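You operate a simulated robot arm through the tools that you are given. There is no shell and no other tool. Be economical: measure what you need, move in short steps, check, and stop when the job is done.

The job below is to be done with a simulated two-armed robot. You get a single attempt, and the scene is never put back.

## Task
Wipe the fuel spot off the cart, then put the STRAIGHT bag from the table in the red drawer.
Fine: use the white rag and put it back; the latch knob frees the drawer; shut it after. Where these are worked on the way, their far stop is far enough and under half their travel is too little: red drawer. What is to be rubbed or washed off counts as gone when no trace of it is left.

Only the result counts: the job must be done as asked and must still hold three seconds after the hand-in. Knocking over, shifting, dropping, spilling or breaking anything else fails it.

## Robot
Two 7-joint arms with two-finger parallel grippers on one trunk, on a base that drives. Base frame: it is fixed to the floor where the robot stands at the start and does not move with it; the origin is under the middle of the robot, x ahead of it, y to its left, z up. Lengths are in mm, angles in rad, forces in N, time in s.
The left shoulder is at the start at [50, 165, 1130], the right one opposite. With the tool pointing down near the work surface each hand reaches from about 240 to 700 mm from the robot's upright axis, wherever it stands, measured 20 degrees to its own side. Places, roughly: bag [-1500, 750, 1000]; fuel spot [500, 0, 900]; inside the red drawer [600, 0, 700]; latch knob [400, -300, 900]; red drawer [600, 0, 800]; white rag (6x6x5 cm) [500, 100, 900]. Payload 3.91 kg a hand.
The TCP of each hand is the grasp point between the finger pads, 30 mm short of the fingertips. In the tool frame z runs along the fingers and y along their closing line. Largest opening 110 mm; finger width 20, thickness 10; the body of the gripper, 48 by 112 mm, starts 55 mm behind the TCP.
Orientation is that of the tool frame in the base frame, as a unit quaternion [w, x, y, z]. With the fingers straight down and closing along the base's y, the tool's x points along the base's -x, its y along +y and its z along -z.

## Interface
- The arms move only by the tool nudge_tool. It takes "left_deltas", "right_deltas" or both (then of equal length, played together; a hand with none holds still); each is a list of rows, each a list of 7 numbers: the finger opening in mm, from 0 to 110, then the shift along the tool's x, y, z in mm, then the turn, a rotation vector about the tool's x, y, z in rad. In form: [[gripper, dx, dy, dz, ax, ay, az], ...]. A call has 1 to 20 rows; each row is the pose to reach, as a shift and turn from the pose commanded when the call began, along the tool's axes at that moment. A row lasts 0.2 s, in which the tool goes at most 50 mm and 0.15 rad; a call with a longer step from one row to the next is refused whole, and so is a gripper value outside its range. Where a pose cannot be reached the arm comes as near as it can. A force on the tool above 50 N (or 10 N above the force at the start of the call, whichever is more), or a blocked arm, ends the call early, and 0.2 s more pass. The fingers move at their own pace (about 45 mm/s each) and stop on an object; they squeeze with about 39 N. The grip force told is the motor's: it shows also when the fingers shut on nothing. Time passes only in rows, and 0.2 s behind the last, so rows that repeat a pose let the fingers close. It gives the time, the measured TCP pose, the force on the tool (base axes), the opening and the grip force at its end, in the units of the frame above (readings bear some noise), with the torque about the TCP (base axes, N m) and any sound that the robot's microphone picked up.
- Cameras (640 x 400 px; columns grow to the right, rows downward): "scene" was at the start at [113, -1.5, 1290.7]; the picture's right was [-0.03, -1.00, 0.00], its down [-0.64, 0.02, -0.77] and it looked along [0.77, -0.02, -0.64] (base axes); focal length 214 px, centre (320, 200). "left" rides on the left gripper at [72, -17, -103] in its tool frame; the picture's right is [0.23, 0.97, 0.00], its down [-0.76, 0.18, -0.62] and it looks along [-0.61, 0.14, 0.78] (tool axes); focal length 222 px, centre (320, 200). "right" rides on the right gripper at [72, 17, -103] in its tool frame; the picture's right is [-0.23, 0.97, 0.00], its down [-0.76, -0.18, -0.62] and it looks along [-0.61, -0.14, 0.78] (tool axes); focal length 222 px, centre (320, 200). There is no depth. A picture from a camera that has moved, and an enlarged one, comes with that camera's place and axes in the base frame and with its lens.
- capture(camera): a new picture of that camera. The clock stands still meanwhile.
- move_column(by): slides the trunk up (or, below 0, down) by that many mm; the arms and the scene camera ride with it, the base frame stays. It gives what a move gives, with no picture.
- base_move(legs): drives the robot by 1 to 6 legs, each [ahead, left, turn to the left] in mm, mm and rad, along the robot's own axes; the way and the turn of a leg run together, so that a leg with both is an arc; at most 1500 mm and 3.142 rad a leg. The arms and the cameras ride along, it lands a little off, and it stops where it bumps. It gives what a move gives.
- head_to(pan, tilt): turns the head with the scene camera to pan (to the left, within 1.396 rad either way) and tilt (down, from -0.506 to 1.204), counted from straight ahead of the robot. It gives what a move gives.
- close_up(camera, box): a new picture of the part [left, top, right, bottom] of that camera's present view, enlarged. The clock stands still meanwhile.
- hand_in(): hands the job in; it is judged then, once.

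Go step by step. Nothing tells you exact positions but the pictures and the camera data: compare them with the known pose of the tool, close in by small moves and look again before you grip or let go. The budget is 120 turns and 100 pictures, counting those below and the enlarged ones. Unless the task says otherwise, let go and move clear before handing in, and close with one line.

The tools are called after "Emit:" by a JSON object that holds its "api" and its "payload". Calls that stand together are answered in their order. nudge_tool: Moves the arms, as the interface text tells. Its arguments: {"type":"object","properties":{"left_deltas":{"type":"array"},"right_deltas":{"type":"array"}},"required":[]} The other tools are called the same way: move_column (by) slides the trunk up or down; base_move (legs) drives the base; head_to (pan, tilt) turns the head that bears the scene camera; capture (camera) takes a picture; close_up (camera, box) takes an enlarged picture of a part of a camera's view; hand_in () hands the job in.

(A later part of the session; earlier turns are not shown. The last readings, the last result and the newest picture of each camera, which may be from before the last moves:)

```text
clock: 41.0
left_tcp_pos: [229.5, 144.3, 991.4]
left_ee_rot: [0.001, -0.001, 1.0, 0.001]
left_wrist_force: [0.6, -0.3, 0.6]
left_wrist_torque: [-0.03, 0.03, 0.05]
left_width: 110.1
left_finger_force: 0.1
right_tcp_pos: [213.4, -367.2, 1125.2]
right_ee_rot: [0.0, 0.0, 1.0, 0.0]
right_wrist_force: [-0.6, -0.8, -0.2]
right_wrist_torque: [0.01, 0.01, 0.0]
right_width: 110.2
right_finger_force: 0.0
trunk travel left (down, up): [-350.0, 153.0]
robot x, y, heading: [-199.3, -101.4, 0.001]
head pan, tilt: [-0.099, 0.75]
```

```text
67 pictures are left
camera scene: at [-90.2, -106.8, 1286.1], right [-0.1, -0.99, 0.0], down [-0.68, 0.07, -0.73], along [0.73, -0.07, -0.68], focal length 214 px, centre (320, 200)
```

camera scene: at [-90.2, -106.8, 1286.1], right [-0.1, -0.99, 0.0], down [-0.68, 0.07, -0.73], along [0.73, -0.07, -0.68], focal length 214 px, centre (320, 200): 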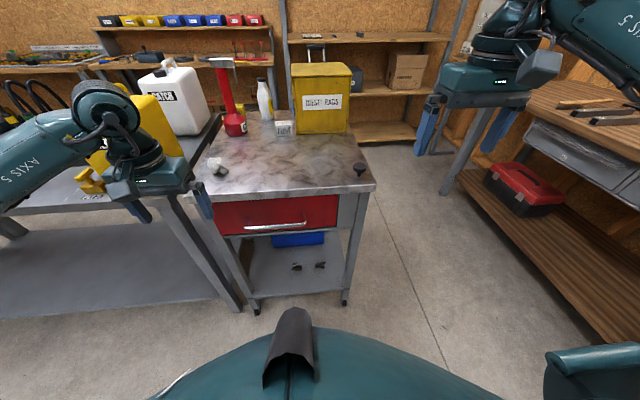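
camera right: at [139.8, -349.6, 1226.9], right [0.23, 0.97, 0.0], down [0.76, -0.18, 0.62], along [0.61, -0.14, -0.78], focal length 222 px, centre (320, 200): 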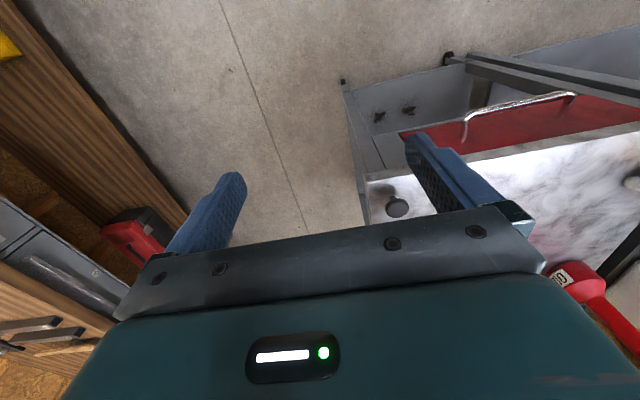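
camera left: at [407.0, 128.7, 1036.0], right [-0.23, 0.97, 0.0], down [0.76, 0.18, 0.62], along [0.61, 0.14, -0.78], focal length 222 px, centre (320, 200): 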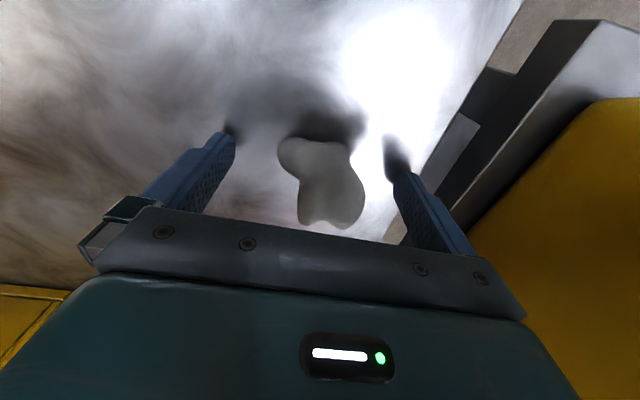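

One step was too long; I split it smaller and go above the knob.

Emit:
{"api": "nudge_tool", "payload": {"right_deltas": [[110, -38, 16, 0, 0, 0, 0], [110, -76, 32, 5, 0, 0, 0], [110, -112, 48, 20, 0, 0, 0], [110, -144, 62, 45, 0, 0, 0], [110, -174, 76, 72, 0, 0, 0], [110, -195, 88, 100, 0, 0, 0], [110, -204, 95, 110, 0, 0, 0], [110, -204, 95, 110, 0, 0, 0]]}}

Emit:
{"api": "capture", "payload": {"camera": "right"}}

```text
clock: 42.8
left_tcp_pos: [228.6, 144.6, 991.2]
left_ee_rot: [0.0, 0.0, 1.0, 0.0]
left_wrist_force: [-0.3, -0.6, 0.1]
left_wrist_torque: [-0.04, -0.01, 0.02]
left_width: 109.9
left_finger_force: 0.0
right_tcp_pos: [416.5, -274.8, 1013.2]
right_ee_rot: [0.001, 0.0, 1.0, 0.001]
right_wrist_force: [1.0, 0.4, 0.5]
right_wrist_torque: [0.0, 0.0, 0.01]
right_width: 110.2
right_finger_force: 0.0
trunk travel left (down, up): [-350.0, 153.0]
robot x, y, heading: [-202.9, -97.4, 0.0]
head pan, tilt: [-0.099, 0.75]
```

```text
66 pictures are left
camera right: at [343.4, -256.4, 1116.0], right [0.23, 0.97, 0.0], down [0.76, -0.18, 0.62], along [0.61, -0.14, -0.78], focal length 222 px, centre (320, 200)
```

right: 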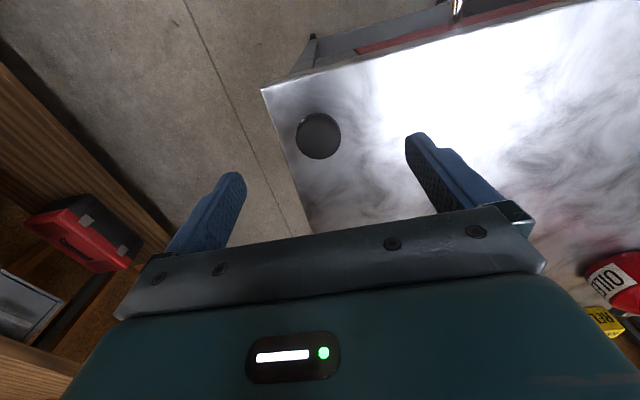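

The knob is right beneath. I go down and close around its head.

Emit:
{"api": "nudge_tool", "payload": {"right_deltas": [[110, -1, 0, 25, 0, 0, 0], [110, -1, 0, 50, 0, 0, 0], [110, -1, 0, 70, 0, 0, 0], [110, -1, 0, 77, 0, 0, 0], [80, -1, 0, 77, 0, 0, 0], [60, -1, 0, 77, 0, 0, 0], [40, -1, 0, 77, 0, 0, 0], [20, -1, 0, 77, 0, 0, 0], [20, -1, 0, 77, 0, 0, 0], [20, -1, 0, 77, 0, 0, 0]]}}

Emit:
{"api": "capture", "payload": {"camera": "right"}}

```text
clock: 45.0
left_tcp_pos: [228.4, 142.6, 993.2]
left_ee_rot: [0.001, 0.0, 1.0, 0.002]
left_wrist_force: [0.5, -0.2, 0.0]
left_wrist_torque: [-0.01, 0.0, 0.0]
left_width: 110.2
left_finger_force: 0.1
right_tcp_pos: [418.2, -275.2, 938.0]
right_ee_rot: [0.0, 0.002, 1.0, -0.001]
right_wrist_force: [0.8, -14.1, 2.4]
right_wrist_torque: [-0.32, 0.07, -0.12]
right_width: 38.8
right_finger_force: 45.3
trunk travel left (down, up): [-350.0, 153.0]
robot x, y, heading: [-199.2, -99.6, -0.004]
head pan, tilt: [-0.099, 0.75]
```

```text
65 pictures are left
camera right: at [345.7, -258.0, 1040.0], right [0.23, 0.97, 0.0], down [0.76, -0.18, 0.62], along [0.61, -0.15, -0.78], focal length 222 px, centre (320, 200)
```

right: 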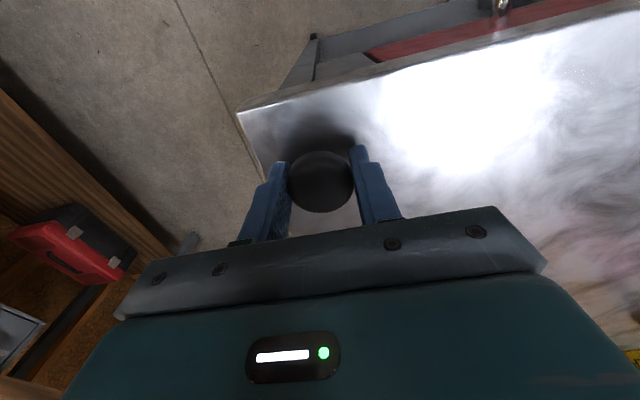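

The knob head is held (39 mm). I try a gentle pull up first and watch the force and sound.

Emit:
{"api": "nudge_tool", "payload": {"right_deltas": [[20, 0, -2, -3, 0, 0, 0], [20, 0, -2, -6, 0, 0, 0], [20, 0, -2, -9, 0, 0, 0], [20, 0, -2, -9, 0, 0, 0]]}}

```text
clock: 46.0
left_tcp_pos: [230.6, 142.7, 990.7]
left_ee_rot: [-0.001, 0.0, 1.0, 0.002]
left_wrist_force: [0.2, 0.1, 0.0]
left_wrist_torque: [0.01, -0.02, 0.0]
left_width: 110.1
left_finger_force: 0.1
right_tcp_pos: [419.2, -275.3, 937.3]
right_ee_rot: [-0.007, 0.0, 1.0, 0.0]
right_wrist_force: [0.3, -11.5, -34.3]
right_wrist_torque: [-0.04, -0.29, 0.04]
right_width: 38.7
right_finger_force: 45.1
trunk travel left (down, up): [-350.0, 153.0]
robot x, y, heading: [-196.1, -97.9, -0.0]
head pan, tilt: [-0.099, 0.75]
```

It doesn't pull up. I return to level and try a twist each way.

Emit:
{"api": "nudge_tool", "payload": {"right_deltas": [[20, 0, -1, 9, 0, 0, 0], [20, 0, -1, 9, 0, 0, 0.12], [20, 0, -1, 9, 0, 0, 0.25], [20, 0, -1, 9, 0, 0, 0.38], [20, 0, -1, 9, 0, 0, 0.5]]}}

```text
clock: 47.2
left_tcp_pos: [228.5, 143.7, 991.8]
left_ee_rot: [0.001, 0.0, 1.0, 0.001]
left_wrist_force: [-0.1, -0.6, 0.5]
left_wrist_torque: [0.01, -0.01, 0.0]
left_width: 110.1
left_finger_force: 0.1
right_tcp_pos: [418.3, -275.2, 938.7]
right_ee_rot: [0.0, 0.248, 0.969, 0.001]
right_wrist_force: [-1.4, -10.9, 2.7]
right_wrist_torque: [-0.09, 0.05, 0.7]
right_width: 38.9
right_finger_force: 45.0
trunk travel left (down, up): [-350.0, 153.0]
robot x, y, heading: [-198.5, -100.0, -0.004]
head pan, tilt: [-0.099, 0.75]
```

Emit:
{"api": "nudge_tool", "payload": {"right_deltas": [[20, 0, 0, 0, 0, 0, 0.13], [20, 0, 0, 0, 0, 0, 0.26], [20, 0, 0, 0, 0, 0, 0.4]]}}

Emit:
{"api": "nudge_tool", "payload": {"right_deltas": [[20, 0, 0, 0, 0, 0, -0.13], [20, 0, 0, 0, 0, 0, -0.26], [20, 0, 0, 0, 0, 0, -0.4], [20, 0, 0, 0, 0, 0, -0.54], [20, 0, 0, 0, 0, 0, -0.67], [20, 0, 0, 0, 0, 0, -0.8], [20, 0, 0, 0, 0, 0, -0.94]]}}

Emit:
{"api": "nudge_tool", "payload": {"right_deltas": [[20, 0, 0, 0, 0, 0, -0.13], [20, 0, 0, 0, 0, 0, -0.26], [20, 0, 0, 0, 0, 0, -0.4], [20, 0, 0, 0, 0, 0, -0.54]]}}

```text
clock: 48.0
left_tcp_pos: [227.2, 144.3, 991.9]
left_ee_rot: [0.001, 0.0, 1.0, 0.001]
left_wrist_force: [1.2, 0.1, 0.4]
left_wrist_torque: [-0.01, -0.03, 0.0]
left_width: 110.2
left_finger_force: 0.0
right_tcp_pos: [418.2, -273.3, 937.0]
right_ee_rot: [-0.001, 0.434, 0.901, 0.001]
right_wrist_force: [-2.5, -2.9, 2.7]
right_wrist_torque: [0.01, 0.0, 0.76]
right_width: 38.6
right_finger_force: 45.4
trunk travel left (down, up): [-350.0, 153.0]
robot x, y, heading: [-203.0, -98.7, -0.001]
head pan, tilt: [-0.099, 0.75]
```

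```text
clock: 49.6
left_tcp_pos: [229.1, 143.9, 992.5]
left_ee_rot: [0.001, -0.001, 1.0, 0.0]
left_wrist_force: [0.6, 0.3, -0.3]
left_wrist_torque: [-0.04, 0.01, 0.0]
left_width: 110.0
left_finger_force: 0.0
right_tcp_pos: [419.1, -276.9, 936.0]
right_ee_rot: [0.0, -0.02, 1.0, 0.0]
right_wrist_force: [-1.1, -4.6, 2.9]
right_wrist_torque: [-0.06, -0.03, -0.61]
right_width: 39.0
right_finger_force: 45.2
trunk travel left (down, up): [-350.0, 153.0]
robot x, y, heading: [-198.2, -98.5, -0.003]
head pan, tilt: [-0.099, 0.75]
```

```text
clock: 50.6
left_tcp_pos: [228.1, 143.0, 990.3]
left_ee_rot: [0.001, 0.0, 1.0, 0.001]
left_wrist_force: [-1.0, 0.8, -0.6]
left_wrist_torque: [0.01, -0.04, 0.04]
left_width: 110.2
left_finger_force: 0.1
right_tcp_pos: [418.1, -276.0, 935.9]
right_ee_rot: [0.0, -0.184, 0.983, 0.0]
right_wrist_force: [0.8, -10.8, -0.5]
right_wrist_torque: [-0.16, 0.07, -0.07]
right_width: 38.7
right_finger_force: 45.1
right hand out of reach, approached as far as the arm can: row 3, 4
trunk travel left (down, up): [-350.0, 153.0]
robot x, y, heading: [-200.8, -99.4, -0.001]
head pan, tilt: [-0.099, 0.75]
```

Twisting gives only a steady friction-like torque and no click. I let go and try pressing on top with closed fingers.

Emit:
{"api": "nudge_tool", "payload": {"right_deltas": [[60, 0, 0, 0, 0, 0, 0], [80, 0, 0, 0, 0, 0, 0], [80, 0, 0, -10, 0, 0, 0.1], [80, 0, 0, -50, 0, 0, 0.23], [40, 0, 0, -80, 0, 0, 0.37], [0, 0, 0, -80, 0, 0, 0.37], [0, 0, 0, -80, 0, 0, 0.37], [0, 0, 0, -80, 0, 0, 0.37], [0, 0, 0, -80, 0, 0, 0.37]]}}

Emit:
{"api": "nudge_tool", "payload": {"right_deltas": [[0, 0, 0, 30, 0, 0, 0], [0, 0, 0, 45, 0, 0, 0], [0, 0, 0, 50, 0, 0, 0], [0, 0, 0, 53, 0, 0, 0], [0, 0, 0, 56, 0, 0, 0], [0, 0, 0, 59, 0, 0, 0], [0, 0, 0, 62, 0, 0, 0], [0, 0, 0, 65, 0, 0, 0], [0, 0, 0, 65, 0, 0, 0]]}}

```text
clock: 52.6
left_tcp_pos: [227.7, 144.6, 990.4]
left_ee_rot: [0.001, 0.0, 1.0, 0.001]
left_wrist_force: [-0.5, 0.0, -0.3]
left_wrist_torque: [-0.02, 0.0, -0.02]
left_width: 110.1
left_finger_force: 0.0
right_tcp_pos: [418.7, -274.9, 1017.0]
right_ee_rot: [0.0, 0.001, 1.0, 0.001]
right_wrist_force: [-0.3, -1.0, 0.5]
right_wrist_torque: [-0.02, 0.01, 0.03]
right_width: 0.1
right_finger_force: 25.0
trunk travel left (down, up): [-350.0, 153.0]
robot x, y, heading: [-202.9, -100.6, -0.002]
head pan, tilt: [-0.099, 0.75]
```

```text
clock: 54.6
left_tcp_pos: [228.4, 144.3, 992.9]
left_ee_rot: [0.0, 0.0, 1.0, 0.002]
left_wrist_force: [-0.8, -0.8, -0.1]
left_wrist_torque: [-0.01, 0.0, 0.01]
left_width: 109.8
left_finger_force: 0.1
right_tcp_pos: [417.5, -273.8, 952.0]
right_ee_rot: [0.001, 0.0, 1.0, 0.0]
right_wrist_force: [2.1, 1.4, 7.6]
right_wrist_torque: [0.05, -0.1, 0.01]
right_width: 0.0
right_finger_force: 37.6
trunk travel left (down, up): [-350.0, 153.0]
robot x, y, heading: [-199.8, -98.3, -0.001]
head pan, tilt: [-0.099, 0.75]
```

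It yields with only 7.6 N, so it may be a push knob. I press further.

Emit:
{"api": "nudge_tool", "payload": {"right_deltas": [[0, 0, 0, 3, 0, 0, 0], [0, 0, 0, 6, 0, 0, 0], [0, 0, 0, 9, 0, 0, 0], [0, 0, 0, 12, 0, 0, 0], [0, 0, 0, 12, 0, 0, 0]]}}

Emit:
{"api": "capture", "payload": {"camera": "right"}}

```text
clock: 55.8
left_tcp_pos: [224.1, 144.8, 993.7]
left_ee_rot: [0.003, -0.001, 1.0, 0.0]
left_wrist_force: [0.3, -0.2, 0.3]
left_wrist_torque: [0.02, 0.01, -0.01]
left_width: 110.1
left_finger_force: 0.0
right_tcp_pos: [416.8, -275.0, 951.6]
right_ee_rot: [0.009, 0.0, 1.0, 0.0]
right_wrist_force: [-5.3, -6.7, 48.1]
right_wrist_torque: [-0.29, 0.01, 0.41]
right_width: 0.1
right_finger_force: 37.3
trunk travel left (down, up): [-350.0, 153.0]
robot x, y, heading: [-201.9, -98.5, -0.001]
head pan, tilt: [-0.099, 0.75]
```

```text
64 pictures are left
camera right: at [341.5, -257.1, 1052.5], right [0.23, 0.97, 0.01], down [0.75, -0.18, 0.64], along [0.62, -0.14, -0.77], focal length 222 px, centre (320, 200)
```

right: 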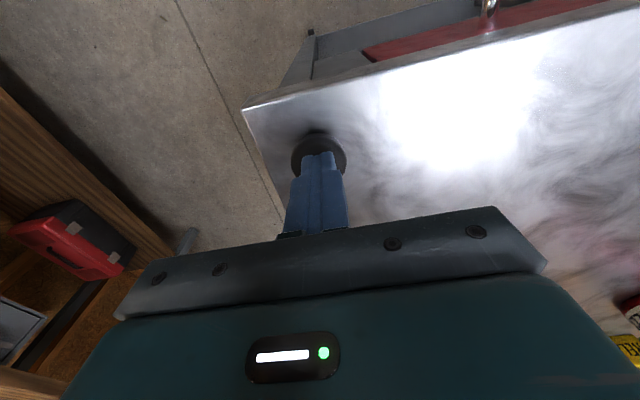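

It is solid at tip height 922. I raise the hand and look at the knob and drawer for any change.

Emit:
{"api": "nudge_tool", "payload": {"right_deltas": [[0, 0, 0, -15, 0, 0, 0], [0, 0, 0, -60, 0, 0, 0], [0, 40, 0, -90, 0, 0, 0], [0, 80, 0, -90, 0, 0, 0], [0, 120, 0, -90, 0, 0, 0], [0, 120, 0, -90, 0, 0, 0]]}}

Emit:
{"api": "close_up", "payload": {"camera": "scene", "box": [200, 140, 400, 260]}}

Emit:
{"api": "capture", "payload": {"camera": "right"}}

```text
clock: 57.2
left_tcp_pos: [228.9, 144.6, 992.2]
left_ee_rot: [0.001, -0.001, 1.0, 0.001]
left_wrist_force: [-0.5, -0.6, 0.4]
left_wrist_torque: [0.03, 0.0, 0.03]
left_width: 109.8
left_finger_force: 0.1
right_tcp_pos: [297.9, -273.4, 1032.0]
right_ee_rot: [0.0, 0.001, 1.0, 0.0]
right_wrist_force: [0.0, 0.4, -0.2]
right_wrist_torque: [-0.01, 0.01, -0.04]
right_width: 0.3
right_finger_force: 37.9
trunk travel left (down, up): [-350.0, 153.0]
robot x, y, heading: [-201.1, -103.1, -0.003]
head pan, tilt: [-0.099, 0.75]
```

```text
3.20 times, centred on (300, 200) of scene
camera zoom: at [-90.0, -106.7, 1286.0], right [-0.1, -0.99, 0.0], down [-0.68, 0.07, -0.73], along [0.73, -0.07, -0.68], focal length 686 px, centre (384, 200)
```

zoom: 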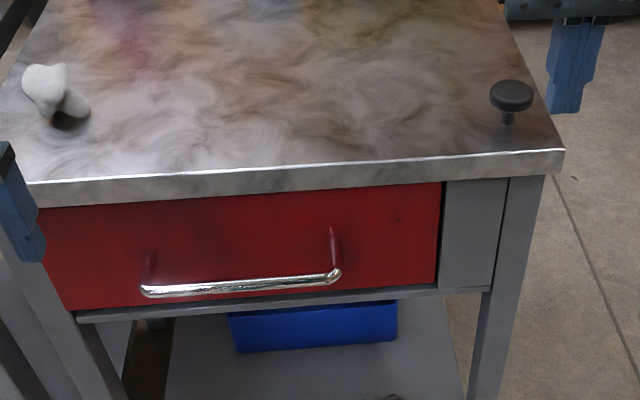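

```text
62 pictures are left
camera right: at [225.9, -256.4, 1133.5], right [0.23, 0.97, 0.0], down [0.76, -0.18, 0.62], along [0.61, -0.14, -0.78], focal length 222 px, centre (320, 200)
```

right: 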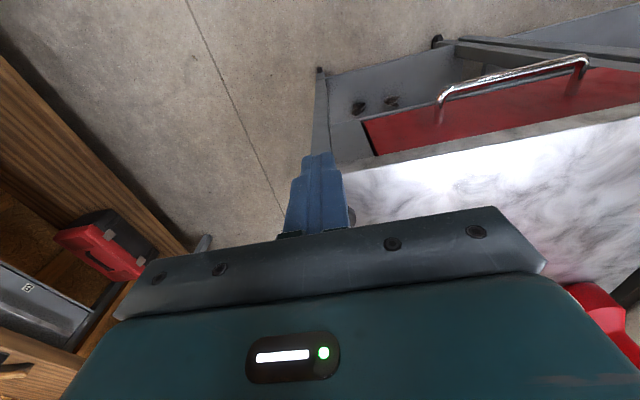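

The knob sits again at about 935, so it does press down ~13 mm on a spring: a push knob. I'll likely need to hold it while pulling, so I turn the left hand for the handle bar (near [355, -100..79, 780], 50 mm in front of the drawer).

Emit:
{"api": "nudge_tool", "payload": {"left_deltas": [[110, 0, 0, 0, 0, 0, -0.14], [110, 0, 0, 0, 0, 0, -0.28], [90, 0, 0, 0, 0, 0, -0.42], [70, 0, 0, 0, 0, 0, -0.56], [50, 0, 0, 0, 0, 0, -0.7], [50, 0, 0, 0, 0, 0, -0.84], [50, 0, 0, 0, 0, 0, -0.98], [50, 0, 0, 0, 0, 0, -1.12], [50, 0, 0, 0, 0, 0, -1.26], [50, 0, 0, 0, 0, 0, -1.4], [50, 0, 0, 0, 0, 0, -1.54], [50, 0, 0, 0, 0, 0, -1.571]]}}

Emit:
{"api": "nudge_tool", "payload": {"left_deltas": [[50, 0, 0, 0, 0.14, 0, 0], [50, 0, 0, 0, 0.28, 0, 0], [50, 0, 0, 0, 0.42, 0, 0], [50, 0, 0, 0, 0.56, 0, 0], [50, 0, 0, 0, 0.7, 0, 0], [50, 0, 0, 0, 0.84, 0, 0], [50, 0, 0, 0, 0.96, 0, 0]]}}

```text
clock: 59.8
left_tcp_pos: [227.9, 145.3, 990.5]
left_ee_rot: [-0.001, 0.708, -0.706, 0.0]
left_wrist_force: [-0.4, -0.1, 1.2]
left_wrist_torque: [0.0, 0.02, 0.04]
left_width: 50.0
left_finger_force: 0.1
right_tcp_pos: [299.9, -273.3, 1029.5]
right_ee_rot: [0.0, 0.0, 1.0, 0.0]
right_wrist_force: [0.4, 0.0, 0.1]
right_wrist_torque: [-0.01, -0.02, -0.01]
right_width: 0.2
right_finger_force: 38.0
trunk travel left (down, up): [-350.0, 153.0]
robot x, y, heading: [-202.0, -99.1, 0.0]
head pan, tilt: [-0.099, 0.75]
```

```text
clock: 61.4
left_tcp_pos: [231.0, 144.0, 990.9]
left_ee_rot: [0.327, -0.627, 0.627, -0.328]
left_wrist_force: [0.0, -0.8, 0.6]
left_wrist_torque: [0.0, 0.01, -0.01]
left_width: 49.8
left_finger_force: 0.0
right_tcp_pos: [300.0, -274.3, 1031.0]
right_ee_rot: [0.0, -0.001, 1.0, -0.001]
right_wrist_force: [0.5, 1.1, 0.3]
right_wrist_torque: [0.02, -0.04, -0.01]
right_width: 0.0
right_finger_force: 37.6
trunk travel left (down, up): [-350.0, 153.0]
robot x, y, heading: [-200.9, -99.8, -0.003]
head pan, tilt: [-0.099, 0.75]
```

Orientation is as wanted (35° below horizontal). I move to a pre-grasp point in front of the handle and look.

Emit:
{"api": "nudge_tool", "payload": {"left_deltas": [[50, 26, 17, 22, 0, 0, 0], [50, 52, 34, 44, 0, 0, 0], [50, 78, 51, 66, 0, 0, 0], [50, 104, 69, 88, 0, 0, 0], [50, 130, 86, 110, 0, 0, 0], [50, 156, 103, 132, 0, 0, 0], [50, 156, 103, 132, 0, 0, 0]]}}

Emit:
{"api": "capture", "payload": {"camera": "left"}}

Emit:
{"api": "capture", "payload": {"camera": "scene"}}

```text
clock: 63.0
left_tcp_pos: [274.8, -11.8, 831.9]
left_ee_rot: [0.328, -0.627, 0.627, -0.326]
left_wrist_force: [0.0, -0.2, 1.0]
left_wrist_torque: [-0.01, 0.0, 0.01]
left_width: 49.9
left_finger_force: 0.1
right_tcp_pos: [298.9, -272.9, 1030.4]
right_ee_rot: [0.0, 0.0, 1.0, -0.001]
right_wrist_force: [-0.2, 0.4, -0.5]
right_wrist_torque: [-0.01, -0.01, -0.01]
right_width: 0.1
right_finger_force: 38.0
trunk travel left (down, up): [-350.0, 153.0]
robot x, y, heading: [-200.8, -99.2, -0.003]
head pan, tilt: [-0.099, 0.75]
```

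```text
61 pictures are left
camera left: at [200.0, -82.1, 904.8], right [-0.56, -0.23, -0.8], down [-0.61, 0.76, 0.21], along [0.56, 0.61, -0.56], focal length 222 px, centre (320, 200)
```

left: 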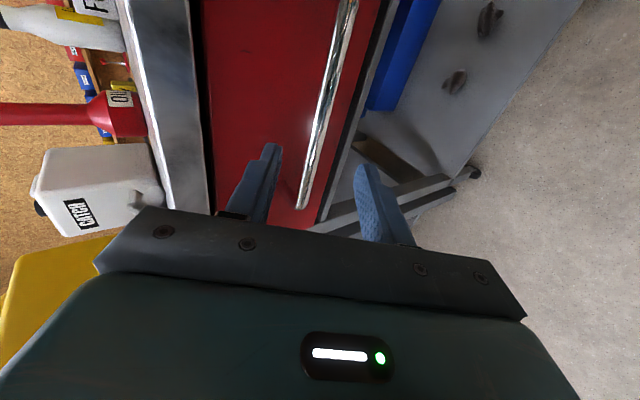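

```text
60 pictures are left
camera scene: at [-90.2, -106.8, 1286.0], right [-0.1, -0.99, 0.0], down [-0.68, 0.07, -0.73], along [0.73, -0.07, -0.68], focal length 214 px, centre (320, 200)
```

scene: 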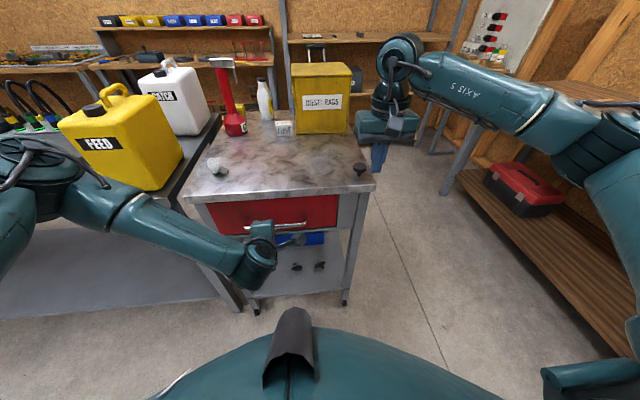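

The bar lies straight ahead along the fingers. I advance so the bar comes between the pads.

Emit:
{"api": "nudge_tool", "payload": {"left_deltas": [[50, 0, 0, 25, 0, 0, 0], [50, 0, 0, 50, 0, 0, 0], [50, 0, 0, 70, 0, 0, 0], [50, 0, 0, 85, 0, 0, 0], [50, 0, 0, 92, 0, 0, 0], [50, 0, 0, 92, 0, 0, 0]]}}

Emit:
{"api": "capture", "payload": {"camera": "left"}}

```text
clock: 64.1
left_tcp_pos: [340.0, -10.4, 786.0]
left_ee_rot: [-0.327, 0.627, -0.626, 0.328]
left_wrist_force: [-36.3, 7.6, 25.7]
left_wrist_torque: [-0.08, -1.62, 0.36]
left_width: 50.3
left_finger_force: 0.1
right_tcp_pos: [293.4, -271.3, 1034.5]
right_ee_rot: [0.004, -0.001, 1.0, 0.0]
right_wrist_force: [0.1, -0.1, -0.7]
right_wrist_torque: [0.0, 0.0, 0.01]
right_width: 0.0
right_finger_force: 38.0
trunk travel left (down, up): [-350.0, 153.0]
robot x, y, heading: [-202.6, -105.1, -0.003]
head pan, tilt: [-0.099, 0.75]
stopped in row 5 (left hand): the force on the tool passed its limit at 66 N (the readings are from after the stop); the commanded pose is now the measured one
```

```text
59 pictures are left
camera left: at [264.7, -82.1, 859.6], right [-0.55, -0.23, -0.8], down [-0.61, 0.76, 0.21], along [0.56, 0.61, -0.56], focal length 222 px, centre (320, 200)
```

left: 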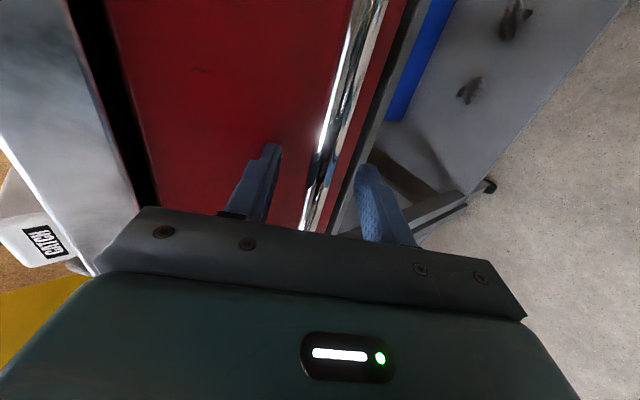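

The upper fingertip met the drawer front; the bar is between the fingers, about 15 mm from the tips. I back off 3 mm and close on it.

Emit:
{"api": "nudge_tool", "payload": {"left_deltas": [[50, 0, 0, -3, 0, 0, 0], [40, 0, 0, -3, 0, 0, 0], [25, 0, 0, -3, 0, 0, 0], [5, 0, 0, -3, 0, 0, 0], [5, 0, 0, -3, 0, 0, 0], [5, 0, 0, -3, 0, 0, 0]]}}

Emit:
{"api": "capture", "payload": {"camera": "left"}}

```text
clock: 65.5
left_tcp_pos: [345.5, -10.4, 785.1]
left_ee_rot: [0.328, -0.626, 0.626, -0.328]
left_wrist_force: [5.0, 0.6, 15.0]
left_wrist_torque: [0.28, 0.1, -0.01]
left_width: 13.7
left_finger_force: 45.0
right_tcp_pos: [298.4, -272.2, 1030.6]
right_ee_rot: [0.001, 0.0, 1.0, 0.0]
right_wrist_force: [0.0, 0.6, -0.2]
right_wrist_torque: [0.0, -0.03, 0.01]
right_width: 0.2
right_finger_force: 37.9
trunk travel left (down, up): [-350.0, 153.0]
robot x, y, heading: [-199.5, -100.1, -0.001]
head pan, tilt: [-0.099, 0.75]
```

```text
58 pictures are left
camera left: at [268.5, -82.4, 858.6], right [-0.55, -0.23, -0.8], down [-0.61, 0.76, 0.21], along [0.56, 0.61, -0.56], focal length 222 px, centre (320, 200)
```

left: 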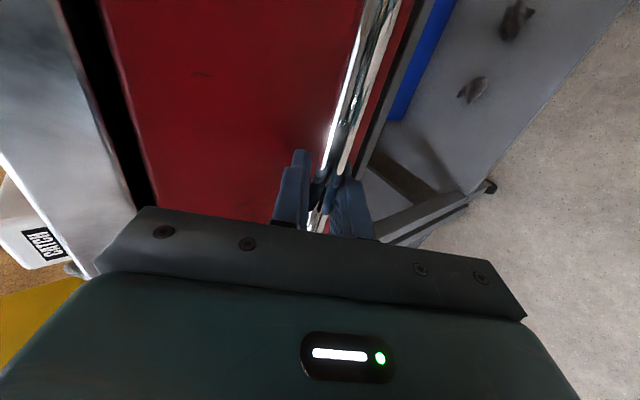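

The bar is held. Now the right hand returns onto the knob and presses it.

Emit:
{"api": "nudge_tool", "payload": {"right_deltas": [[0, -40, 0, 0, 0, 0, 0], [0, -80, 0, 0, 0, 0, 0], [0, -119, 0, 0, 0, 0, 0], [0, -119, -2, 40, 0, 0, 0], [0, -119, -2, 60, 0, 0, 0], [0, -119, -2, 70, 0, 0, 0], [0, -119, -2, 76, 0, 0, 0], [0, -119, -2, 79, 0, 0, 0], [0, -119, -2, 79, 0, 0, 0]]}}

Emit:
{"api": "nudge_tool", "payload": {"left_deltas": [[5, 0, 6, -8, 0, 0, 0], [5, 0, 11, -16, 0, 0, 0], [5, 0, 17, -25, 0, 0, 0], [5, 0, 23, -33, 0, 0, 0], [5, 0, 28, -41, 0, 0, 0]]}}

```text
clock: 67.5
left_tcp_pos: [341.9, -10.7, 785.6]
left_ee_rot: [0.328, -0.626, 0.627, -0.327]
left_wrist_force: [-2.7, 1.9, 22.5]
left_wrist_torque: [0.49, 0.21, 0.37]
left_width: 13.9
left_finger_force: 44.4
right_tcp_pos: [415.4, -276.6, 953.0]
right_ee_rot: [0.003, 0.0, 1.0, 0.0]
right_wrist_force: [3.7, -0.8, 7.9]
right_wrist_torque: [-0.02, -0.1, -0.03]
right_width: 0.0
right_finger_force: 37.9
trunk travel left (down, up): [-350.0, 153.0]
robot x, y, heading: [-199.8, -101.5, 0.001]
head pan, tilt: [-0.099, 0.75]
```

```text
clock: 68.7
left_tcp_pos: [292.0, -10.8, 786.1]
left_ee_rot: [0.326, -0.627, 0.627, -0.327]
left_wrist_force: [1.5, 1.7, 20.8]
left_wrist_torque: [0.36, 0.15, 0.16]
left_width: 13.5
left_finger_force: 44.5
right_tcp_pos: [416.3, -276.2, 952.8]
right_ee_rot: [0.002, 0.0, 1.0, 0.0]
right_wrist_force: [0.7, 1.0, 6.9]
right_wrist_torque: [-0.01, -0.06, -0.1]
right_width: 0.0
right_finger_force: 37.9
trunk travel left (down, up): [-350.0, 153.0]
robot x, y, heading: [-201.2, -101.4, -0.0]
head pan, tilt: [-0.099, 0.75]
```

The left hand moved back 50 mm with hardly any resistance. I check that the drawer came with it.

Emit:
{"api": "capture", "payload": {"camera": "scene"}}

Emit:
{"api": "capture", "payload": {"camera": "left"}}

```text
57 pictures are left
camera scene: at [-93.3, -106.5, 1286.3], right [-0.1, -1.0, 0.0], down [-0.68, 0.07, -0.73], along [0.73, -0.07, -0.68], focal length 214 px, centre (320, 200)
```

scene: 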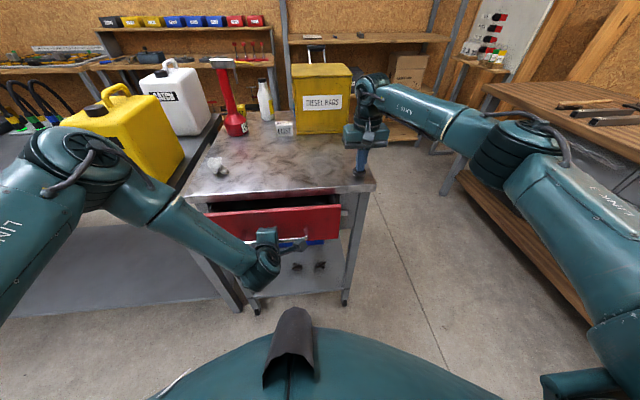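

```text
56 pictures are left
camera left: at [216.2, -82.4, 858.7], right [-0.56, -0.23, -0.8], down [-0.61, 0.76, 0.21], along [0.56, 0.61, -0.56], focal length 222 px, centre (320, 200)
```

left: 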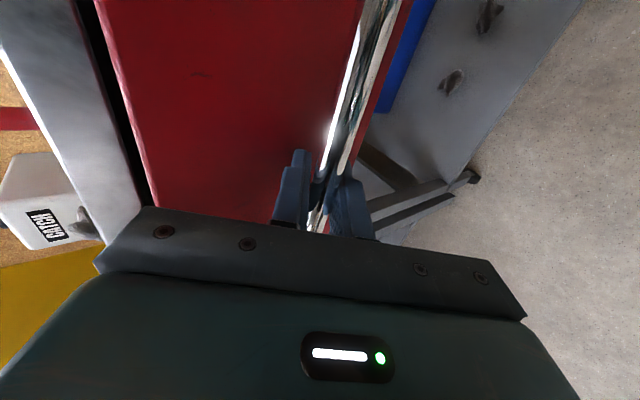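

The drawer is open by 50 mm. I lift the right hand off the knob and draw it back, then pull the drawer further by driving back.

Emit:
{"api": "nudge_tool", "payload": {"left_deltas": [[5, 0, -2, -1, 0, 0, 0], [5, 0, -2, -1, 0, 0, 0], [5, 0, -2, -1, 0, 0, 0], [5, 0, -2, -1, 0, 0, 0], [5, 0, -2, -1, 0, 0, 0], [5, 0, -2, -1, 0, 0, 0]], "right_deltas": [[0, 0, 0, -30, 0, 0, 0], [0, 0, 0, -75, 0, 0, 0], [0, 40, 0, -95, 0, 0, 0], [0, 85, 0, -95, 0, 0, 0], [0, 130, 0, -95, 0, 0, 0], [0, 150, 0, -95, 0, 0, 0]]}}

Emit:
{"api": "base_move", "payload": {"legs": [[-80, 0, 0]]}}

```text
clock: 70.1
left_tcp_pos: [293.3, -10.7, 785.4]
left_ee_rot: [0.324, -0.627, 0.629, -0.326]
left_wrist_force: [-1.9, 1.5, 1.6]
left_wrist_torque: [-0.05, 0.0, -0.36]
left_width: 13.4
left_finger_force: 45.2
right_tcp_pos: [267.2, -275.1, 1047.1]
right_ee_rot: [0.0, 0.0, 1.0, 0.0]
right_wrist_force: [-0.5, -0.2, 0.2]
right_wrist_torque: [0.05, -0.01, 0.01]
right_width: 0.0
right_finger_force: 37.7
trunk travel left (down, up): [-350.0, 153.0]
robot x, y, heading: [-204.9, -99.7, 0.002]
head pan, tilt: [-0.099, 0.75]
```

```text
clock: 71.2
left_tcp_pos: [212.1, -11.2, 786.6]
left_ee_rot: [-0.326, 0.628, -0.627, 0.326]
left_wrist_force: [1.1, 0.1, -8.6]
left_wrist_torque: [0.2, -0.05, -0.05]
left_width: 13.7
left_finger_force: 44.5
right_tcp_pos: [188.1, -276.1, 1048.3]
right_ee_rot: [-0.001, 0.0, 1.0, 0.0]
right_wrist_force: [-0.5, -0.1, -0.3]
right_wrist_torque: [-0.04, 0.01, 0.01]
right_width: 0.0
right_finger_force: 38.1
trunk travel left (down, up): [-350.0, 153.0]
robot x, y, heading: [-282.9, -99.5, 0.001]
head pan, tilt: [-0.099, 0.75]
```

Opened 130 mm smoothly. I continue with the arm in small, force-guarded steps, backing the base as well.

Emit:
{"api": "base_move", "payload": {"legs": [[-60, 0, 0]]}}

Emit:
{"api": "nudge_tool", "payload": {"left_deltas": [[5, 0, 6, -8, 0, 0, 0], [5, 0, 11, -16, 0, 0, 0], [5, 0, 17, -25, 0, 0, 0], [5, 0, 23, -33, 0, 0, 0], [5, 0, 28, -41, 0, 0, 0], [5, 0, 34, -49, 0, 0, 0], [5, 0, 40, -57, 0, 0, 0], [5, 0, 46, -66, 0, 0, 0]]}}

Emit:
{"api": "capture", "payload": {"camera": "scene"}}

```text
clock: 72.2
left_tcp_pos: [151.9, -9.8, 785.5]
left_ee_rot: [0.325, -0.628, 0.628, -0.325]
left_wrist_force: [0.5, -2.4, -4.6]
left_wrist_torque: [0.14, -0.06, -0.1]
left_width: 13.6
left_finger_force: 45.0
right_tcp_pos: [129.7, -275.4, 1046.5]
right_ee_rot: [0.001, -0.001, 1.0, 0.0]
right_wrist_force: [0.2, 0.6, 1.2]
right_wrist_torque: [-0.01, 0.01, 0.02]
right_width: 0.0
right_finger_force: 37.2
trunk travel left (down, up): [-350.0, 153.0]
robot x, y, heading: [-344.4, -98.7, 0.002]
head pan, tilt: [-0.099, 0.75]
```

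```text
clock: 74.0
left_tcp_pos: [72.2, -11.5, 786.5]
left_ee_rot: [-0.327, 0.629, -0.627, 0.323]
left_wrist_force: [0.3, 4.9, -5.9]
left_wrist_torque: [-0.61, -0.02, -1.24]
left_width: 13.7
left_finger_force: 45.2
right_tcp_pos: [128.4, -274.6, 1047.6]
right_ee_rot: [0.0, -0.001, 1.0, 0.0]
right_wrist_force: [-0.3, -0.6, 0.0]
right_wrist_torque: [0.01, -0.01, 0.02]
right_width: 0.0
right_finger_force: 38.1
trunk travel left (down, up): [-350.0, 153.0]
robot x, y, heading: [-339.4, -99.0, 0.0]
head pan, tilt: [-0.099, 0.75]
```

```text
55 pictures are left
camera scene: at [-231.4, -105.9, 1286.0], right [-0.1, -1.0, 0.0], down [-0.68, 0.07, -0.73], along [0.73, -0.07, -0.68], focal length 214 px, centre (320, 200)
```

scene: 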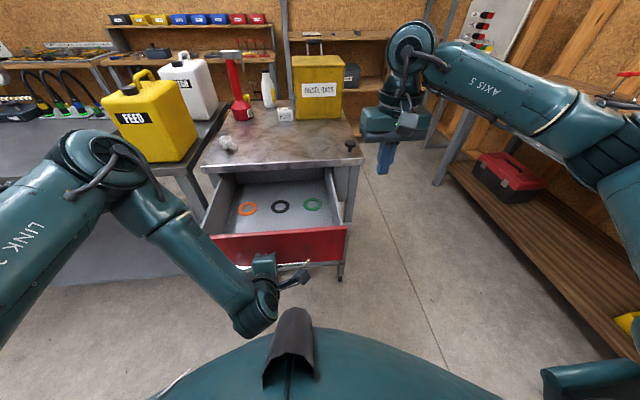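

The drawer is open 280 mm, with three rings lying inside. I pull a little further, guarded, to find its stop.

Emit:
{"api": "nudge_tool", "payload": {"left_deltas": [[5, 0, 6, -8, 0, 0, 0], [5, 0, 11, -16, 0, 0, 0], [5, 0, 17, -25, 0, 0, 0], [5, 0, 23, -33, 0, 0, 0], [5, 0, 28, -41, 0, 0, 0]]}}

Emit:
{"api": "close_up", "payload": {"camera": "scene", "box": [180, 130, 380, 290]}}

```text
clock: 75.0
left_tcp_pos: [45.6, -13.0, 797.3]
left_ee_rot: [-0.343, 0.624, -0.615, 0.338]
left_wrist_force: [12.3, 0.5, 23.2]
left_wrist_torque: [0.41, -0.49, 0.17]
left_width: 17.4
left_finger_force: 13.1
right_tcp_pos: [128.0, -275.8, 1047.3]
right_ee_rot: [0.001, -0.001, 1.0, 0.0]
right_wrist_force: [-0.5, -0.2, 0.6]
right_wrist_torque: [-0.01, 0.02, 0.02]
right_width: 0.0
right_finger_force: 38.2
trunk travel left (down, up): [-350.0, 153.0]
robot x, y, heading: [-342.0, -98.6, -0.004]
head pan, tilt: [-0.099, 0.75]
stopped in row 5 (left hand): the force on the tool passed its limit at 54 N (the readings are from after the stop); the commanded pose is now the measured one
```

```text
2.50 times, centred on (280, 210) of scene
camera zoom: at [-231.9, -106.8, 1286.2], right [-0.1, -1.0, 0.0], down [-0.68, 0.07, -0.73], along [0.73, -0.07, -0.68], focal length 536 px, centre (420, 175)
```

zoom: 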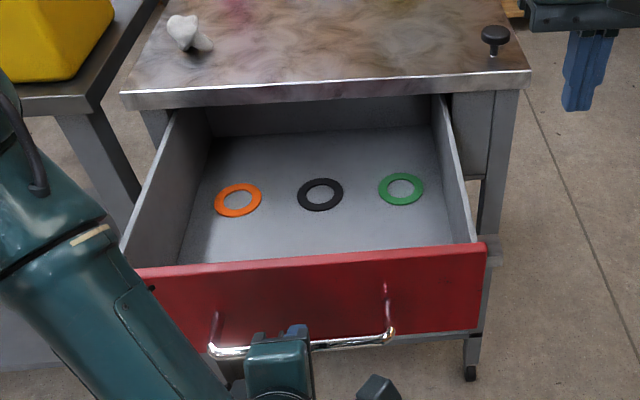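

The drawer is at its stop. I release the handle and back away along the fingers.

Emit:
{"api": "nudge_tool", "payload": {"left_deltas": [[30, 0, 0, 0, 0, 0, 0], [50, 0, 0, 0, 0, 0, 0], [50, 0, 0, 0, 0, 0, 0], [50, 0, 0, -20, 0, 0, 0], [50, 0, 0, -45, 0, 0, 0], [50, 0, 0, -70, 0, 0, 0], [50, 0, 0, -70, 0, 0, 0]]}}

Emit:
{"api": "capture", "payload": {"camera": "left"}}

```text
clock: 76.6
left_tcp_pos: [-16.0, -12.4, 830.6]
left_ee_rot: [-0.338, 0.625, -0.62, 0.334]
left_wrist_force: [-0.2, -1.0, -0.1]
left_wrist_torque: [-0.01, -0.03, 0.01]
left_width: 49.8
left_finger_force: 0.0
right_tcp_pos: [128.5, -275.1, 1048.3]
right_ee_rot: [0.0, -0.001, 1.0, 0.0]
right_wrist_force: [0.7, 0.5, 0.4]
right_wrist_torque: [-0.02, 0.03, 0.03]
right_width: 0.2
right_finger_force: 37.9
trunk travel left (down, up): [-350.0, 153.0]
robot x, y, heading: [-345.0, -102.6, 0.001]
head pan, tilt: [-0.099, 0.75]
```

```text
53 pictures are left
camera left: at [-93.4, -84.8, 902.3], right [-0.53, -0.23, -0.81], down [-0.63, 0.75, 0.2], along [0.57, 0.61, -0.55], focal length 222 px, centre (320, 200)
```

left: 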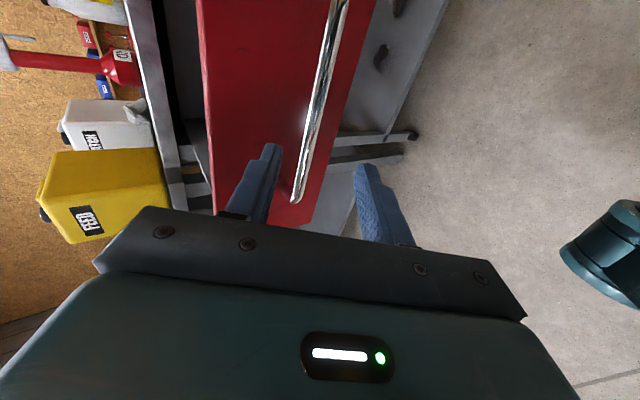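

Clear of the handle. I raise the left hand and look around to find the table with the bag.

Emit:
{"api": "nudge_tool", "payload": {"left_deltas": [[50, -8, -33, -23, 0, 0, 0], [50, -16, -66, -46, 0, 0, 0], [50, -24, -99, -69, 0, 0, 0], [50, -32, -132, -92, 0, 0, 0], [50, -40, -165, -115, 0, 0, 0]]}}

Emit:
{"api": "head_to", "payload": {"pan": 1.39, "tilt": 0.45}}

Emit:
{"api": "capture", "payload": {"camera": "scene"}}

Emit:
{"api": "head_to", "payload": {"pan": -1.39, "tilt": 0.45}}

Emit:
{"api": "capture", "payload": {"camera": "scene"}}

```text
clock: 77.8
left_tcp_pos: [29.0, -25.6, 1043.0]
left_ee_rot: [-0.338, 0.625, -0.62, 0.333]
left_wrist_force: [0.5, 1.1, 1.2]
left_wrist_torque: [0.05, -0.01, 0.03]
left_width: 50.1
left_finger_force: 0.1
left hand out of reach, approached as far as the arm can: row 2, 3, 4, 5
right_tcp_pos: [127.0, -275.7, 1048.3]
right_ee_rot: [0.001, -0.001, 1.0, 0.0]
right_wrist_force: [-0.6, 0.0, 0.1]
right_wrist_torque: [-0.01, 0.02, 0.05]
right_width: 0.0
right_finger_force: 37.8
trunk travel left (down, up): [-350.0, 153.0]
robot x, y, heading: [-341.3, -96.6, 0.002]
head pan, tilt: [-0.099, 0.75]
```

```text
clock: 79.4
left_tcp_pos: [28.6, -27.3, 1042.9]
left_ee_rot: [-0.337, 0.626, -0.62, 0.333]
left_wrist_force: [-0.4, 0.4, 0.2]
left_wrist_torque: [0.0, 0.0, -0.01]
left_width: 50.1
left_finger_force: 0.1
right_tcp_pos: [128.3, -275.5, 1048.0]
right_ee_rot: [0.0, -0.001, 1.0, 0.0]
right_wrist_force: [0.3, -0.9, 0.4]
right_wrist_torque: [-0.03, -0.01, -0.01]
right_width: 0.0
right_finger_force: 38.3
trunk travel left (down, up): [-350.0, 153.0]
robot x, y, heading: [-342.6, -99.3, 0.002]
head pan, tilt: [1.389, 0.45]
```

```text
52 pictures are left
camera scene: at [-297.3, -8.0, 1312.4], right [0.98, -0.18, 0.0], down [-0.08, -0.43, -0.9], along [0.16, 0.89, -0.44], focal length 214 px, centre (320, 200)
```

scene: 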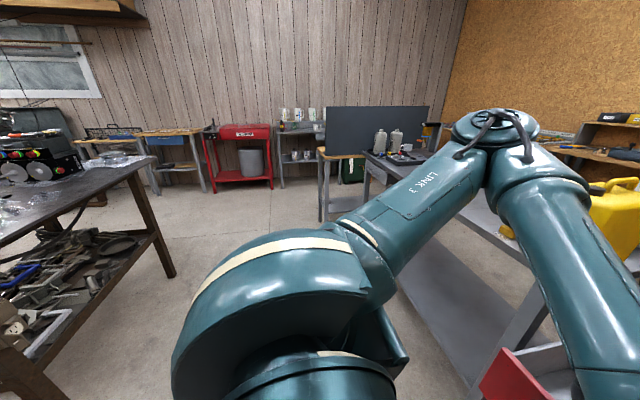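

```text
clock: 81.9
left_tcp_pos: [29.3, -26.9, 1042.1]
left_ee_rot: [-0.337, 0.626, -0.62, 0.332]
left_wrist_force: [-0.2, 0.6, -0.2]
left_wrist_torque: [0.03, -0.01, -0.02]
left_width: 50.1
left_finger_force: 0.2
right_tcp_pos: [128.2, -275.5, 1046.9]
right_ee_rot: [0.0, -0.001, 1.0, 0.001]
right_wrist_force: [0.5, -0.1, 0.3]
right_wrist_torque: [0.03, -0.02, 0.0]
right_width: 0.1
right_finger_force: 38.1
trunk travel left (down, up): [-350.0, 153.0]
robot x, y, heading: [-344.9, -97.2, 0.004]
head pan, tilt: [-1.389, 0.45]
```

```text
51 pictures are left
camera scene: at [-297.1, -188.8, 1312.4], right [-0.98, -0.18, 0.0], down [-0.08, 0.43, -0.9], along [0.16, -0.89, -0.44], focal length 214 px, centre (320, 200)
```

scene: 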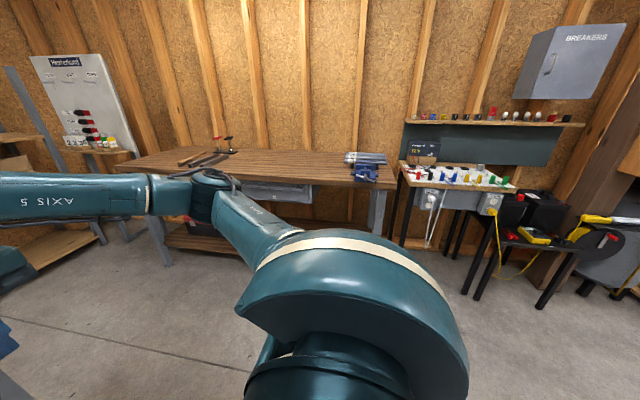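

The dark table on the left behind, with plastic bags on it, must be the bag table (near edge around x −1100). I back up a little, turn left a quarter, and look.

Emit:
{"api": "base_move", "payload": {"legs": [[-150, 0, 0], [0, 0, 1.57]]}}

Emit:
{"api": "head_to", "payload": {"pan": 0.9, "tilt": 0.5}}

Emit:
{"api": "capture", "payload": {"camera": "scene"}}

```text
clock: 87.1
left_tcp_pos: [-564.5, 272.1, 1043.2]
left_ee_rot: [-0.473, 0.881, 0.005, -0.004]
left_wrist_force: [0.2, 0.6, 0.0]
left_wrist_torque: [0.0, -0.01, -0.01]
left_width: 50.3
left_finger_force: 0.1
right_tcp_pos: [-316.9, 371.5, 1048.6]
right_ee_rot: [0.0, 0.709, -0.706, 0.0]
right_wrist_force: [0.2, -0.1, -0.3]
right_wrist_torque: [-0.03, 0.0, -0.01]
right_width: 0.0
right_finger_force: 37.8
trunk travel left (down, up): [-350.0, 153.0]
robot x, y, heading: [-489.7, -99.8, 1.574]
head pan, tilt: [-1.389, 0.45]
```

```text
clock: 89.2
left_tcp_pos: [-564.7, 271.3, 1042.8]
left_ee_rot: [-0.473, 0.881, 0.006, -0.003]
left_wrist_force: [0.1, -0.2, 0.6]
left_wrist_torque: [-0.01, 0.0, 0.02]
left_width: 50.3
left_finger_force: 0.1
right_tcp_pos: [-316.0, 371.0, 1047.7]
right_ee_rot: [0.001, 0.708, -0.706, 0.0]
right_wrist_force: [0.3, 0.0, -0.4]
right_wrist_torque: [-0.01, 0.01, -0.02]
right_width: 0.0
right_finger_force: 38.0
trunk travel left (down, up): [-350.0, 153.0]
robot x, y, heading: [-491.5, -98.6, 1.581]
head pan, tilt: [0.901, 0.499]
```

```text
50 pictures are left
camera scene: at [-563.3, -13.0, 1308.0], right [0.62, 0.79, 0.0], down [0.38, -0.3, -0.88], along [-0.69, 0.54, -0.48], focal length 214 px, centre (320, 200)
```

scene: 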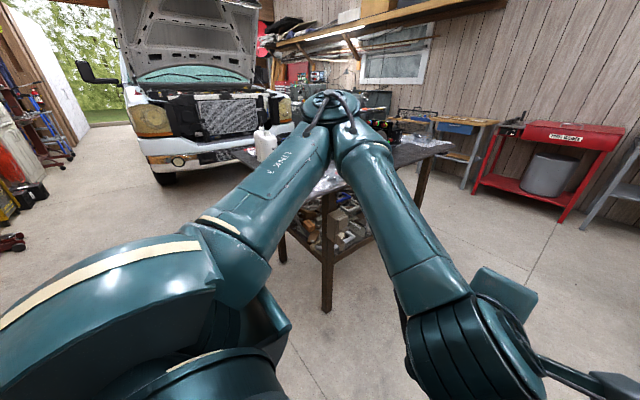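

The bag table's near corner leg is at about [-1225,570], so I can approach it from y≈250 facing +y at x≈−1500. I check that the floor to the left is free.

Emit:
{"api": "head_to", "payload": {"pan": 1.39, "tilt": 0.6}}

Emit:
{"api": "capture", "payload": {"camera": "scene"}}

```text
clock: 90.1
left_tcp_pos: [-563.9, 271.2, 1041.3]
left_ee_rot: [-0.473, 0.881, 0.006, -0.004]
left_wrist_force: [0.6, 0.4, -0.4]
left_wrist_torque: [-0.01, 0.01, 0.0]
left_width: 50.1
left_finger_force: 0.1
right_tcp_pos: [-316.9, 371.1, 1046.7]
right_ee_rot: [0.001, 0.709, -0.705, 0.0]
right_wrist_force: [0.5, -0.4, 0.6]
right_wrist_torque: [-0.01, 0.01, 0.01]
right_width: 0.0
right_finger_force: 38.0
trunk travel left (down, up): [-350.0, 153.0]
robot x, y, heading: [-488.6, -99.7, 1.582]
head pan, tilt: [1.389, 0.6]
```

```text
49 pictures are left
camera scene: at [-578.8, -53.6, 1298.9], right [0.18, 0.98, 0.0], down [0.56, -0.1, -0.83], along [-0.81, 0.15, -0.56], focal length 214 px, centre (320, 200)
```

scene: 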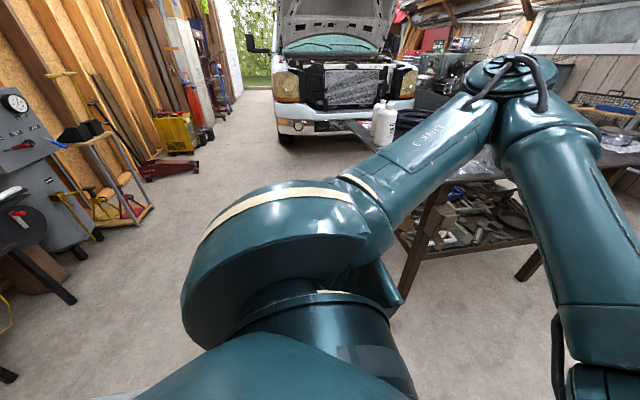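

The floor is free. I drive left to x≈−1500, keeping well south of the table, and look ahead.

Emit:
{"api": "base_move", "payload": {"legs": [[0, 1000, 0]]}}

Emit:
{"api": "head_to", "payload": {"pan": 0, "tilt": 0.45}}

Emit:
{"api": "capture", "payload": {"camera": "scene"}}

```text
clock: 99.3
left_tcp_pos: [-1575.4, 258.0, 1042.2]
left_ee_rot: [-0.474, 0.881, 0.013, -0.008]
left_wrist_force: [0.2, -0.6, 0.5]
left_wrist_torque: [0.01, 0.01, 0.01]
left_width: 50.2
left_finger_force: 0.1
right_tcp_pos: [-1327.9, 361.0, 1048.2]
right_ee_rot: [0.0, 0.714, -0.701, 0.0]
right_wrist_force: [0.8, -0.7, 0.5]
right_wrist_torque: [0.01, 0.0, 0.01]
right_width: 0.1
right_finger_force: 37.6
trunk travel left (down, up): [-350.0, 153.0]
robot x, y, heading: [-1498.1, -111.6, 1.596]
head pan, tilt: [1.389, 0.6]
```

```text
clock: 100.8
left_tcp_pos: [-1575.9, 257.5, 1043.2]
left_ee_rot: [-0.473, 0.881, 0.013, -0.007]
left_wrist_force: [0.6, -0.6, -0.3]
left_wrist_torque: [0.0, 0.0, -0.01]
left_width: 50.1
left_finger_force: 0.0
right_tcp_pos: [-1327.7, 361.5, 1048.3]
right_ee_rot: [0.0, 0.714, -0.7, 0.0]
right_wrist_force: [-0.5, 0.0, -1.1]
right_wrist_torque: [-0.01, 0.0, 0.0]
right_width: 0.1
right_finger_force: 37.8
trunk travel left (down, up): [-350.0, 153.0]
robot x, y, heading: [-1493.0, -113.2, 1.588]
head pan, tilt: [0.0, 0.45]
```

```text
48 pictures are left
camera scene: at [-1498.8, 10.4, 1312.4], right [1.0, 0.02, 0.0], down [0.01, -0.44, -0.9], along [-0.02, 0.9, -0.44], focal length 214 px, centre (320, 200)
```

scene: 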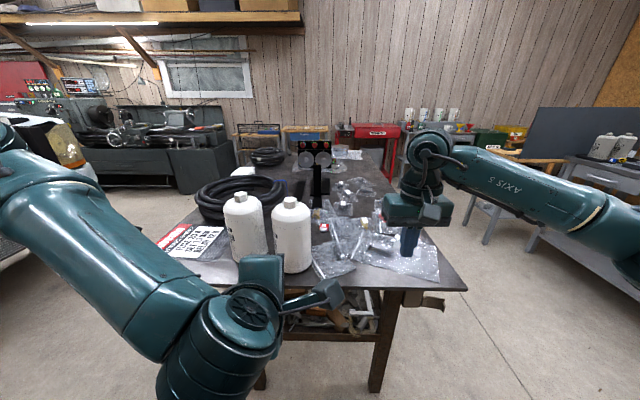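

Several clear bags lie on the table's front right. I enlarge that area and the sign.

Emit:
{"api": "close_up", "payload": {"camera": "scene", "box": [290, 170, 450, 290]}}

Emit:
{"api": "close_up", "payload": {"camera": "scene", "box": [150, 215, 250, 270]}}

```text
3.33 times, centred on (370, 230) of scene
camera zoom: at [-1498.8, 10.4, 1312.4], right [1.0, 0.02, 0.0], down [0.01, -0.44, -0.9], along [-0.02, 0.9, -0.44], focal length 715 px, centre (153, 100)
```

zoom: 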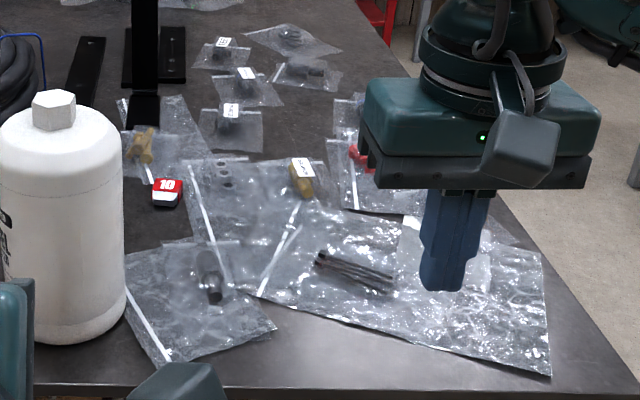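

```text
6.40 times, centred on (200, 242) of scene
camera zoom: at [-1498.8, 10.4, 1312.4], right [1.0, 0.02, 0.0], down [0.01, -0.44, -0.9], along [-0.02, 0.9, -0.44], focal length 1373 px, centre (1088, -72)
```

zoom: 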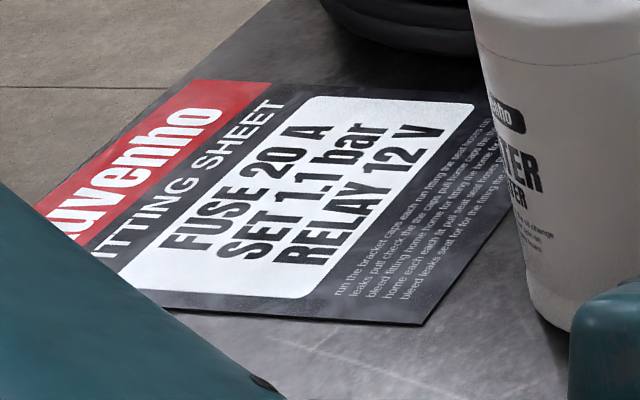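

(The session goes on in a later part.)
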